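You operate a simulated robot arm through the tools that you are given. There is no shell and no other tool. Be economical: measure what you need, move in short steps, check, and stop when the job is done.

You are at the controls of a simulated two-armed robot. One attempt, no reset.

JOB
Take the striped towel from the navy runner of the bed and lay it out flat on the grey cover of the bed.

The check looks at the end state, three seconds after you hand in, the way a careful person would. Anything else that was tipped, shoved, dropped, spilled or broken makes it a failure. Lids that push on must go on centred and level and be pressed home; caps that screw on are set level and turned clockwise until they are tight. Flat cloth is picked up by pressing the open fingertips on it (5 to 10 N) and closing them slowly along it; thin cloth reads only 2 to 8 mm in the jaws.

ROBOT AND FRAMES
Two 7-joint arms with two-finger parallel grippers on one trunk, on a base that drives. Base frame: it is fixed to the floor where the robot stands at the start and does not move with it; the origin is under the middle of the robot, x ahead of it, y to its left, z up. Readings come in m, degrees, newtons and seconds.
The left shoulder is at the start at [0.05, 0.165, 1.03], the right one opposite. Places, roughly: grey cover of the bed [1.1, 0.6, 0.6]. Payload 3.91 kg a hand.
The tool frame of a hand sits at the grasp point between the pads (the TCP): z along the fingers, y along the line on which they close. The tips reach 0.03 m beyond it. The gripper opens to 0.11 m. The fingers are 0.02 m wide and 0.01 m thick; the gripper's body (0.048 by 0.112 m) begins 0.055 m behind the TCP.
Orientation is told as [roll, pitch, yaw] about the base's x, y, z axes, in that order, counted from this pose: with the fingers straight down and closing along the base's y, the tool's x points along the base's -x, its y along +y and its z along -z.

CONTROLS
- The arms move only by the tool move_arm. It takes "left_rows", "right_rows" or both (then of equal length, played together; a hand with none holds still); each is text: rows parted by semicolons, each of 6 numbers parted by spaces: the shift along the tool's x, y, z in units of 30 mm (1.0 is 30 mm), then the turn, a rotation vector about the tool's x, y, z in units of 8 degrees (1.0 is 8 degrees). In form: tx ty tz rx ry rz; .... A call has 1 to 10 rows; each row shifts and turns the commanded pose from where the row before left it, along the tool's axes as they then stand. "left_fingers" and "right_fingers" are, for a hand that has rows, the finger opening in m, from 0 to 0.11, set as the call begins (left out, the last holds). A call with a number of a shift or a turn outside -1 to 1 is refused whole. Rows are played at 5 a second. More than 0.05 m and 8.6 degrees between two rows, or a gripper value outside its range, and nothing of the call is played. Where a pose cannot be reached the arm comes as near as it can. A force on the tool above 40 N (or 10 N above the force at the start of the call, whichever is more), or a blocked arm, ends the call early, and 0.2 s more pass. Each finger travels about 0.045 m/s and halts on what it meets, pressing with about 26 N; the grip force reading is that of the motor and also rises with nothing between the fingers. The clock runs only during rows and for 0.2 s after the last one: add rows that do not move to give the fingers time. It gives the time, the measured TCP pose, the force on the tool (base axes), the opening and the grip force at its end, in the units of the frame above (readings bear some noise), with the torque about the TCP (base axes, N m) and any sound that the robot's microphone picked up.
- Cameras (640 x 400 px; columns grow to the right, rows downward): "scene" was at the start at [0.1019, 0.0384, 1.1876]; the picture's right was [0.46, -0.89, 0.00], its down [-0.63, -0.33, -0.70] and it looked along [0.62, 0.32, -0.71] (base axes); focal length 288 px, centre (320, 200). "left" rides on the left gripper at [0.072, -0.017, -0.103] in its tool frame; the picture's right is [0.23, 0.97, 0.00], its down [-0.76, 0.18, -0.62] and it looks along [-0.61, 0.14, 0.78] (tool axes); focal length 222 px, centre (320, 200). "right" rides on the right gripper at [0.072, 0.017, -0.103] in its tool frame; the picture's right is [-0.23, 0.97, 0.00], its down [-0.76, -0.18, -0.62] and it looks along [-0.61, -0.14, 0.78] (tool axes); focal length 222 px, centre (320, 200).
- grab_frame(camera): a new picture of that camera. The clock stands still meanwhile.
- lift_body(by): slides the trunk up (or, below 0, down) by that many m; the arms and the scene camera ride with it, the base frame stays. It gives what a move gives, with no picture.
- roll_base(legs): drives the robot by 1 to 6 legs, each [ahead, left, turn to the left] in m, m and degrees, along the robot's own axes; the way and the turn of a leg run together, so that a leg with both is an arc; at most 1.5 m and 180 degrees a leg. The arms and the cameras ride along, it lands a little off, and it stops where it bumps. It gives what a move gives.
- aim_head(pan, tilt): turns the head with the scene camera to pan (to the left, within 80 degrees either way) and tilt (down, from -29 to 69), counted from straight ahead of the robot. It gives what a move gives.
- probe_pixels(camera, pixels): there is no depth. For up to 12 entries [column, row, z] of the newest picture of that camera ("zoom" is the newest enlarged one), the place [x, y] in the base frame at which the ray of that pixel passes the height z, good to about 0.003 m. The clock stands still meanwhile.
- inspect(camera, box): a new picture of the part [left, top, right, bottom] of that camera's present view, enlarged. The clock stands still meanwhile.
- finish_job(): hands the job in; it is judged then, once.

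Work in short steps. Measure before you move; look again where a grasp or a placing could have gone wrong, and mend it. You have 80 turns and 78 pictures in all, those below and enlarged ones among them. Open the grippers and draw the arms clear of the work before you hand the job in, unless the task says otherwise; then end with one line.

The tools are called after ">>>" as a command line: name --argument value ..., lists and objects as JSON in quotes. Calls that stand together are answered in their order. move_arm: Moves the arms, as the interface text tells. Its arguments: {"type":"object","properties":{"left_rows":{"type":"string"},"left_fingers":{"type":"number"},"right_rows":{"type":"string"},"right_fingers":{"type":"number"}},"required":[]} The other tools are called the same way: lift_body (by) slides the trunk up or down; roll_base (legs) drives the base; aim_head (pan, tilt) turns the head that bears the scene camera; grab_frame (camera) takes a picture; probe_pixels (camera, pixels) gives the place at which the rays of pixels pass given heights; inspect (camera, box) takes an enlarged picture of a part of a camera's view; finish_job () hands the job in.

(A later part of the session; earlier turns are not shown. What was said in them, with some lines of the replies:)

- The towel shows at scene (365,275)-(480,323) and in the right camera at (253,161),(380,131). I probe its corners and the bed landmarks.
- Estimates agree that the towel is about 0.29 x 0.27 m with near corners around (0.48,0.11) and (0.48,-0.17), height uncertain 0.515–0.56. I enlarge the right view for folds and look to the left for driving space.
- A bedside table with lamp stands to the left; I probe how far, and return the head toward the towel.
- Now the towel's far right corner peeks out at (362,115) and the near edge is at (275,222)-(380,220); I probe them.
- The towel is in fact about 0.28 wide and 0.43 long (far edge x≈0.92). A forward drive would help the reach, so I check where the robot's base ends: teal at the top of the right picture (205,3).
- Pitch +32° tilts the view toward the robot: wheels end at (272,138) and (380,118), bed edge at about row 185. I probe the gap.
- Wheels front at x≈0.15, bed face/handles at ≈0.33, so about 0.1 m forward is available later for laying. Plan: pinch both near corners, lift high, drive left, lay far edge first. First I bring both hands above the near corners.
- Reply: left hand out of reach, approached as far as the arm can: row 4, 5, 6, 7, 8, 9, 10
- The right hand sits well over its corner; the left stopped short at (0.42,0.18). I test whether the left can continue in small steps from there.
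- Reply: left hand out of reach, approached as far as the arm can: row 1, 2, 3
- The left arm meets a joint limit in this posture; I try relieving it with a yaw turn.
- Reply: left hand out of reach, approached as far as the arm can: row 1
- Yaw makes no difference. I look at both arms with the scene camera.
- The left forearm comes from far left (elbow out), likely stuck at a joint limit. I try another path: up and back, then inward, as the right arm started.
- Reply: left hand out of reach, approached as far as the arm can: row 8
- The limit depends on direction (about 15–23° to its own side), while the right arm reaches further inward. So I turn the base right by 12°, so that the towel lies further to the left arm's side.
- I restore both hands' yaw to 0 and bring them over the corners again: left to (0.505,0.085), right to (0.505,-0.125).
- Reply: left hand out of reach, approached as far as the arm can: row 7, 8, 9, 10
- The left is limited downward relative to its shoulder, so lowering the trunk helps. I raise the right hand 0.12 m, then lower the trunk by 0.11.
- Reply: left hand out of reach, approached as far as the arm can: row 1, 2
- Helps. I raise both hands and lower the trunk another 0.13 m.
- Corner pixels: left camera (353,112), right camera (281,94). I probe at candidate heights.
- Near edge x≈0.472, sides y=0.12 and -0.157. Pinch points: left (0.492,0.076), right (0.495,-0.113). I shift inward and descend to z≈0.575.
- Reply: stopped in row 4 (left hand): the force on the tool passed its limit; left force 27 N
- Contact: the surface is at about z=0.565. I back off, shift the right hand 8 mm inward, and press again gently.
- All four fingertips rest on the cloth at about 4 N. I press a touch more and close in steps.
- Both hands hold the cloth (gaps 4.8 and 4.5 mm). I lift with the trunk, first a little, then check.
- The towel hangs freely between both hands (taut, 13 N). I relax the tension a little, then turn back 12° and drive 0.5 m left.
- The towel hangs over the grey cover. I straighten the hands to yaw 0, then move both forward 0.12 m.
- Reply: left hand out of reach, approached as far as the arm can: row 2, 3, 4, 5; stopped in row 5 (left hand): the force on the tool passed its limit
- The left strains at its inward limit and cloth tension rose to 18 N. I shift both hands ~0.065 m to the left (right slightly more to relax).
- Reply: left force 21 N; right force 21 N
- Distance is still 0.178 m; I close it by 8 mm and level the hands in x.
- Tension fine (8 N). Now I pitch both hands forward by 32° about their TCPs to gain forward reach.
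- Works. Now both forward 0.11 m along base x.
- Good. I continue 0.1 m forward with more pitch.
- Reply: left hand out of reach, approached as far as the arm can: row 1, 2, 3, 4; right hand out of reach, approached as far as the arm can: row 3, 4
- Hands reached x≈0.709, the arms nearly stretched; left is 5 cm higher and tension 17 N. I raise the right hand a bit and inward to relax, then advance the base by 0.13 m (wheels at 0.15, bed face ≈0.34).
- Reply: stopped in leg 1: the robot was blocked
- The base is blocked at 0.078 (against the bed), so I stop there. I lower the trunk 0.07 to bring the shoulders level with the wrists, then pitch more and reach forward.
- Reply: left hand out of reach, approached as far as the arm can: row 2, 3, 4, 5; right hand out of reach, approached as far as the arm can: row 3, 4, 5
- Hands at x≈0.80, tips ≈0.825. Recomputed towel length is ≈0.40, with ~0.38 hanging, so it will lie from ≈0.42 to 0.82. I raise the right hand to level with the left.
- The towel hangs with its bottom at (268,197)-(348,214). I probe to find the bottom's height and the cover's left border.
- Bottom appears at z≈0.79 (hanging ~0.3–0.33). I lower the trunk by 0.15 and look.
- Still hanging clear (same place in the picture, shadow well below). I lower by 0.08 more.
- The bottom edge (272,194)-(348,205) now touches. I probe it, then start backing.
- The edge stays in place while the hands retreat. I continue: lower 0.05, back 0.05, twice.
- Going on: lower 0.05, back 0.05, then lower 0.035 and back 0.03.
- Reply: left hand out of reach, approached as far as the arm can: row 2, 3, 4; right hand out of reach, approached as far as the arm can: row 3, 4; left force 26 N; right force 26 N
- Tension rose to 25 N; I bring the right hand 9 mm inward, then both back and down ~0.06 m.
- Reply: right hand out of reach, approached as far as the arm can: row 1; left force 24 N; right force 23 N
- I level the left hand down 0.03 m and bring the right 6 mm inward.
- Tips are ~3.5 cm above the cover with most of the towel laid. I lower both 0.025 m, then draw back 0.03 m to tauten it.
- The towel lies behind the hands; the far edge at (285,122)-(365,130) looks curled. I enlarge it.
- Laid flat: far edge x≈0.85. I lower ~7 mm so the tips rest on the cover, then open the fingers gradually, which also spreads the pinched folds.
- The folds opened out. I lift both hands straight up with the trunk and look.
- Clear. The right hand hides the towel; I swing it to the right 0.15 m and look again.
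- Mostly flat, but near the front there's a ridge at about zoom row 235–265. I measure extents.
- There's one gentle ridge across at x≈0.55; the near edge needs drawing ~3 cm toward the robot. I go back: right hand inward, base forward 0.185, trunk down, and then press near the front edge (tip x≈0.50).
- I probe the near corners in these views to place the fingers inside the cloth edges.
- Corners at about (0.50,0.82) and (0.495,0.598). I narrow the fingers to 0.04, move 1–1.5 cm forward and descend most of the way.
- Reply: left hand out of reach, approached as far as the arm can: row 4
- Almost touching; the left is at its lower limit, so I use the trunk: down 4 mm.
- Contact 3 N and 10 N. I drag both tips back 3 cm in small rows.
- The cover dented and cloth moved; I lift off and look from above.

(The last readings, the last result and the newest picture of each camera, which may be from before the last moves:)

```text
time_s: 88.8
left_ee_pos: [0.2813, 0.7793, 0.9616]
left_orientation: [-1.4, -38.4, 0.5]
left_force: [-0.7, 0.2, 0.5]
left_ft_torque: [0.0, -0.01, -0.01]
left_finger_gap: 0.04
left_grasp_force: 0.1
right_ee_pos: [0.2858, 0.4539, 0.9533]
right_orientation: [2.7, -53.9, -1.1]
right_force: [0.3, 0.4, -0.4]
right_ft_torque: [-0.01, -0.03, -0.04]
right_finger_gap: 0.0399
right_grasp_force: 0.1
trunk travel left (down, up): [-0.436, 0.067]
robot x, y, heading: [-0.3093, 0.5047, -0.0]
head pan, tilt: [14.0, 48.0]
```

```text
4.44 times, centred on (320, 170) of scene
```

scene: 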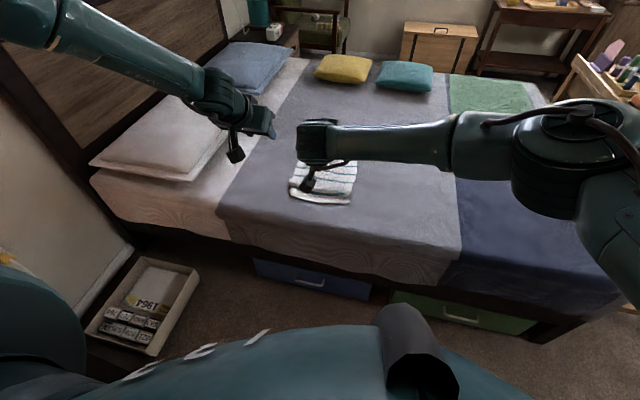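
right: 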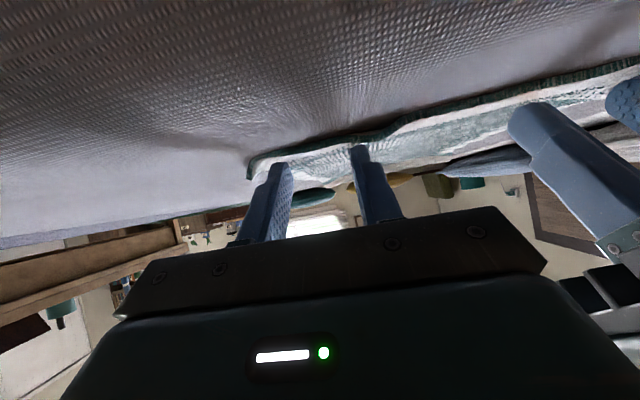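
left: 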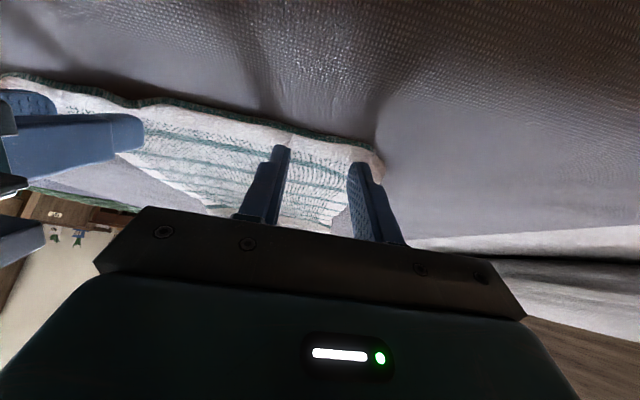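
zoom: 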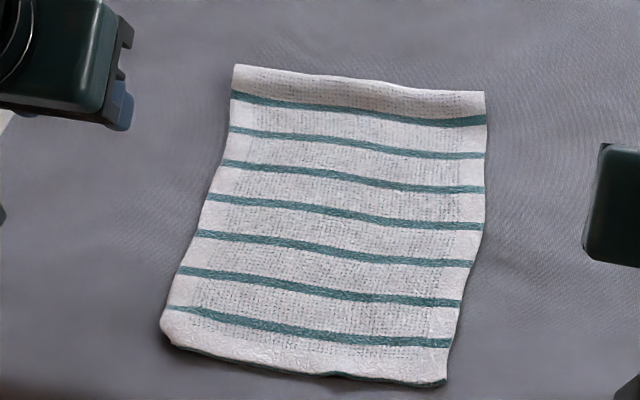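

Now the ridge is gone and seven stripes lie flat. I measure the extents and enlarge for any edge folded under.

>>> probe_pixels --camera "zoom" --pixels '[[233, 65, 0.567], [484, 92, 0.567], [162, 325, 0.567], [445, 385, 0.567], [180, 350, 0.567], [232, 95, 0.567], [230, 130, 0.567], [222, 165, 0.567], [205, 198, 0.567], [190, 235, 0.567], [178, 270, 0.567], [165, 308, 0.567]]'

>>> inspect --camera "scene" --box '[285, 180, 365, 220]'

>>> inspect --camera "scene" --box '[290, 130, 370, 170]'

```text
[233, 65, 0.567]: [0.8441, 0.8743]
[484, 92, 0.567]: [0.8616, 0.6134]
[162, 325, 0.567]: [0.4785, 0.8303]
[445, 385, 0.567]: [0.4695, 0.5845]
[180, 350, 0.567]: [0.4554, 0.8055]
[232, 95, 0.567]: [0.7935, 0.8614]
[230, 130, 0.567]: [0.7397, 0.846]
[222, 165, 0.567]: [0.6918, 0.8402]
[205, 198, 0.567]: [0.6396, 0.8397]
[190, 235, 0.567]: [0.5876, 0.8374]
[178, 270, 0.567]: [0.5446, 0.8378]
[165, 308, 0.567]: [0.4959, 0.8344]
```

```text
8.00 times, centred on (325, 200) of scene
```

zoom: 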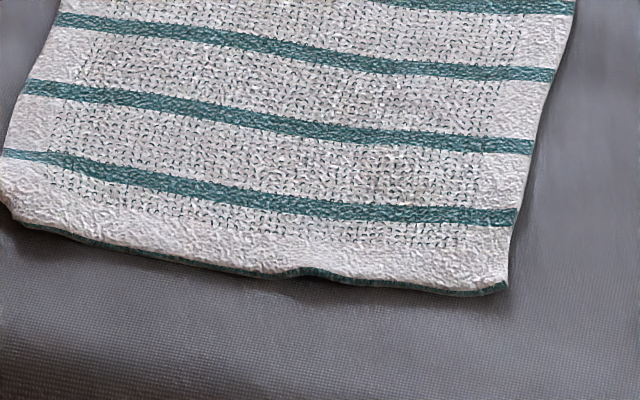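

```text
8.00 times, centred on (330, 150) of scene
```

zoom: 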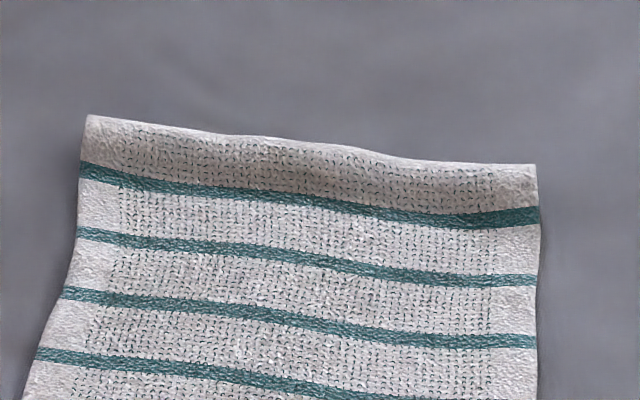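

The near side is good: border, hem and all. The far band looks shaded, possibly curling up; I take a lower-angle look with the left camera.

>>> lift_body --by -0.2

>>> move_arm --left_rows "0 0 0 0 1 0;0 0 0 0 1 0;0 0 0 0 0 0"

>>> grab_frame --camera "left"

>>> grab_frame --camera "scene"

```text
time_s: 91.0
left_ee_pos: [0.2797, 0.7796, 0.762]
left_orientation: [-1.4, -38.3, 0.5]
left_force: [-0.3, -0.8, 0.2]
left_ft_torque: [0.06, 0.0, -0.01]
left_finger_gap: 0.0396
left_grasp_force: 0.0
right_ee_pos: [0.2863, 0.4541, 0.7533]
right_orientation: [2.6, -54.0, -1.2]
right_force: [-0.7, 0.0, -0.4]
right_ft_torque: [-0.01, 0.03, 0.0]
right_finger_gap: 0.0401
right_grasp_force: 0.0
trunk travel left (down, up): [-0.236, 0.267]
robot x, y, heading: [-0.3085, 0.502, -0.1]
head pan, tilt: [14.0, 48.0]
```

```text
time_s: 91.8
left_ee_pos: [0.2817, 0.7799, 0.7613]
left_orientation: [-1.2, -22.2, 0.1]
left_force: [0.0, -0.8, -0.5]
left_ft_torque: [0.01, -0.03, -0.01]
left_finger_gap: 0.0399
left_grasp_force: 0.0
right_ee_pos: [0.2862, 0.4545, 0.7529]
right_orientation: [2.6, -53.9, -1.2]
right_force: [-1.1, 0.0, 0.2]
right_ft_torque: [0.01, -0.05, -0.01]
right_finger_gap: 0.0401
right_grasp_force: 0.1
trunk travel left (down, up): [-0.236, 0.267]
robot x, y, heading: [-0.308, 0.4988, -0.1]
head pan, tilt: [14.0, 48.0]
```

```text
31 pictures are left
```

left: 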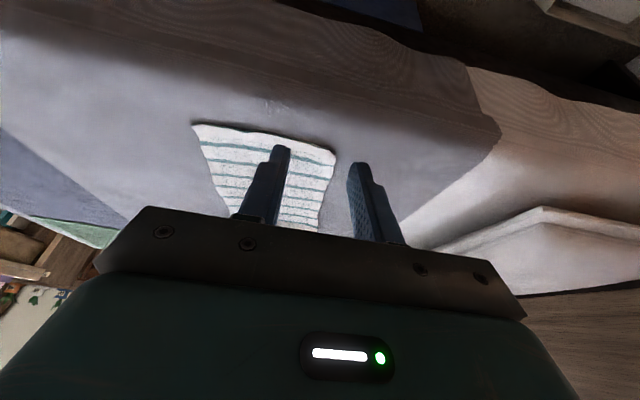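

```text
30 pictures are left
```

scene: 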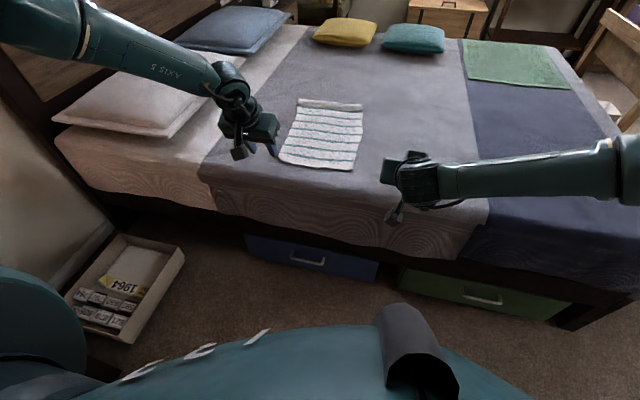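

I compare the far edge from this lower viewpoint with the earlier one to get its height.

>>> inspect --camera "scene" --box '[272, 90, 372, 175]'

```text
4.71 times, centred on (322, 132) of scene
```

zoom: 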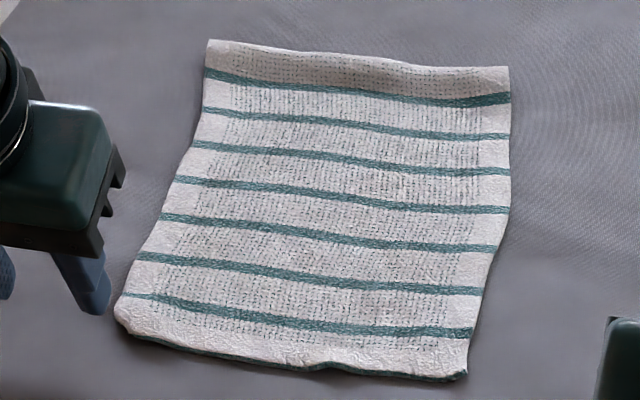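

>>> probe_pixels --camera "zoom" --pixels '[[208, 40, 0.567], [208, 40, 0.587], [508, 67, 0.567], [508, 67, 0.587], [206, 72, 0.567], [510, 97, 0.567], [203, 108, 0.567], [510, 135, 0.567], [466, 375, 0.567]]'

```text
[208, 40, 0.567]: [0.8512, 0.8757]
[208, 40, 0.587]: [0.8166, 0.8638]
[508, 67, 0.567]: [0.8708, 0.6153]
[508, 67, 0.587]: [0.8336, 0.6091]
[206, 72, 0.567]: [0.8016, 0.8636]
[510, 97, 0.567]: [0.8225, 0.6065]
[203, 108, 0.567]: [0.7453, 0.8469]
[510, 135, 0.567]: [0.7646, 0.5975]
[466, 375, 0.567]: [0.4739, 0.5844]
```

The far edge is ~1 cm up and its plain border isn't visible, so it may be rolled under. I bring the right hand's camera above the far end for a steeper look.

>>> lift_body --by 0.2

>>> roll_base --legs '[[0.33, 0, 0]]'

>>> move_arm --right_rows "0 1 0 0 1 0;0 1 0 0 1 0;0 1 0 0 1 0;0 1 0 0 1 0;0 1 0 0 1 0;0 0.7 0 0 1 0"

>>> grab_frame --camera "right"

```text
time_s: 94.0
left_ee_pos: [0.2813, 0.7796, 0.9616]
left_orientation: [-1.1, -22.1, 0.1]
left_force: [-0.5, 0.3, 0.2]
left_ft_torque: [0.01, 0.01, 0.03]
left_finger_gap: 0.0401
left_grasp_force: 0.1
right_ee_pos: [0.2872, 0.4546, 0.9527]
right_orientation: [2.7, -53.8, -1.1]
right_force: [0.1, 0.0, -0.1]
right_ft_torque: [-0.01, -0.01, -0.02]
right_finger_gap: 0.04
right_grasp_force: 0.0
trunk travel left (down, up): [-0.436, 0.067]
robot x, y, heading: [-0.3063, 0.5005, -0.1]
head pan, tilt: [14.0, 48.0]
```

```text
time_s: 96.1
left_ee_pos: [0.6041, 0.7768, 0.9606]
left_orientation: [-1.2, -22.2, -0.1]
left_force: [-0.2, -0.2, -0.8]
left_ft_torque: [0.0, -0.01, -0.05]
left_finger_gap: 0.0399
left_grasp_force: 0.1
right_ee_pos: [0.6072, 0.4511, 0.9521]
right_orientation: [2.6, -53.9, -1.3]
right_force: [-0.2, 0.3, 0.5]
right_ft_torque: [0.0, -0.02, 0.04]
right_finger_gap: 0.04
right_grasp_force: 0.1
trunk travel left (down, up): [-0.436, 0.067]
robot x, y, heading: [0.0155, 0.5038, -0.3]
head pan, tilt: [14.0, 48.0]
```

```text
time_s: 97.5
left_ee_pos: [0.6053, 0.774, 0.961]
left_orientation: [-1.0, -22.2, -0.2]
left_force: [0.2, -0.3, 0.5]
left_ft_torque: [0.02, -0.01, 0.05]
left_finger_gap: 0.0398
left_grasp_force: 0.1
right_ee_pos: [0.5925, 0.5956, 0.958]
right_orientation: [1.7, -5.7, 0.7]
right_force: [-0.8, -1.2, 0.4]
right_ft_torque: [0.01, 0.0, 0.0]
right_finger_gap: 0.04
right_grasp_force: 0.1
right hand out of reach, approached as far as the arm can: row 6
trunk travel left (down, up): [-0.436, 0.067]
robot x, y, heading: [0.0137, 0.4997, -0.2]
head pan, tilt: [14.0, 48.0]
```

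```text
28 pictures are left
```

right: 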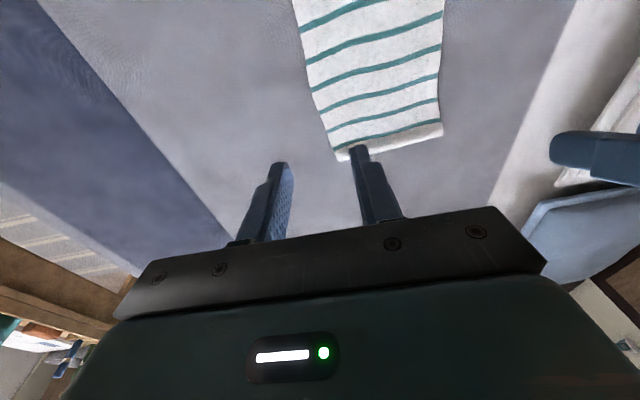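

Good view of the far end at (335–440, 120–160). I enlarge it.

>>> inspect --camera "right" --box '[310, 90, 460, 180]'

>>> probe_pixels --camera "right" --pixels '[[339, 160, 0.567], [442, 135, 0.567], [330, 129, 0.567], [440, 98, 0.567], [333, 150, 0.567], [442, 122, 0.567]]'

```text
4.27 times, centred on (385, 135) of right
```

zoom: 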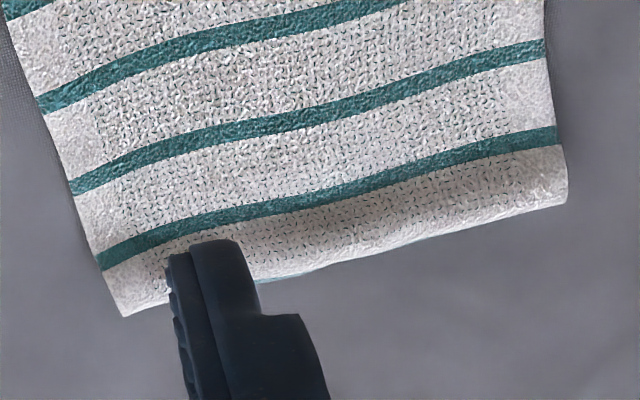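

```text
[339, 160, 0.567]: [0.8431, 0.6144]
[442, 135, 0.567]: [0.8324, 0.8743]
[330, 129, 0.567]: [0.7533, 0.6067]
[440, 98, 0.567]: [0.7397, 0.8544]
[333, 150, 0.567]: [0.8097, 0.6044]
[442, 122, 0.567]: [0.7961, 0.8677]
```

The far edge is only slightly curled: the extent from x≈0.465 to 0.84 plus the rim matches the towel's 0.40 m, all seven stripes are visible and it is about 1 cm high. That is flat, so I draw the robot back clear of the bed and take a last look.

>>> roll_base --legs '[[-0.35, 0, 0]]'

>>> move_arm --right_rows "0 -1 0 0 0 0;0 -1 0 0 0 0;0 -1 0 0 0 0;0 -1 0 0 0 0" --left_rows "0 0 0 0 0 0;0 0 0 0 0 0;0 0 0 0 0 0;0 0 0 0 0 0" --left_fingers 0.11 --right_fingers 0.11

>>> grab_frame --camera "scene"

```text
time_s: 99.8
left_ee_pos: [0.252, 0.7805, 0.9617]
left_orientation: [-1.1, -22.4, 0.1]
left_force: [0.3, 0.2, 0.8]
left_ft_torque: [0.0, 0.02, -0.02]
left_finger_gap: 0.0403
left_grasp_force: 0.0
right_ee_pos: [0.2424, 0.6002, 0.9578]
right_orientation: [1.5, -6.0, 0.9]
right_force: [0.0, 0.2, 1.2]
right_ft_torque: [0.01, -0.02, 0.03]
right_finger_gap: 0.04
right_grasp_force: 0.1
trunk travel left (down, up): [-0.436, 0.067]
robot x, y, heading: [-0.3377, 0.5073, -0.2]
head pan, tilt: [14.0, 48.0]
```

```text
time_s: 100.8
left_ee_pos: [0.2526, 0.7797, 0.9616]
left_orientation: [-1.2, -22.2, 0.1]
left_force: [1.3, -0.3, 0.2]
left_ft_torque: [-0.01, 0.0, -0.01]
left_finger_gap: 0.11
left_grasp_force: 0.2
right_ee_pos: [0.242, 0.4764, 0.9564]
right_orientation: [1.5, -5.9, 0.9]
right_force: [-0.1, 0.8, -0.1]
right_ft_torque: [0.02, -0.01, 0.01]
right_finger_gap: 0.1101
right_grasp_force: 0.1
trunk travel left (down, up): [-0.436, 0.067]
robot x, y, heading: [-0.3374, 0.5025, -0.3]
head pan, tilt: [14.0, 48.0]
```

```text
26 pictures are left
```

scene: 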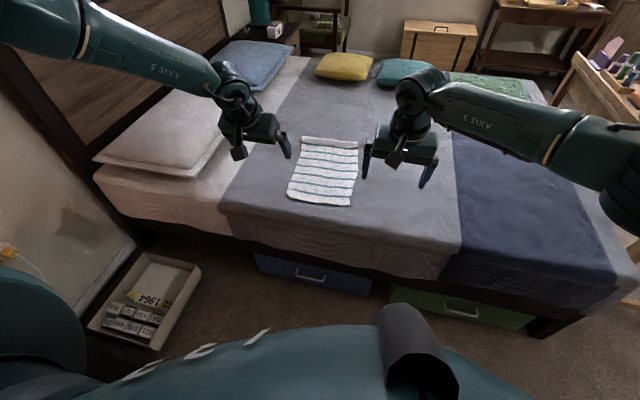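

The towel lies flat on the grey cover, the hands are open and clear, and nothing else looks disturbed. I hand the job in.

>>> finish_job

```text
The job is handed in.
```

The striped towel is off the navy runner and laid out flat on the grey cover. Its far edge still curls up about 1 cm, and perhaps 1–2 cm of the hem may be rolled under there; I left it because the left arm could not reach that edge at bed height. The base bumped the bed once while driving forward and stopped at once; the last picture shows nothing else moved.
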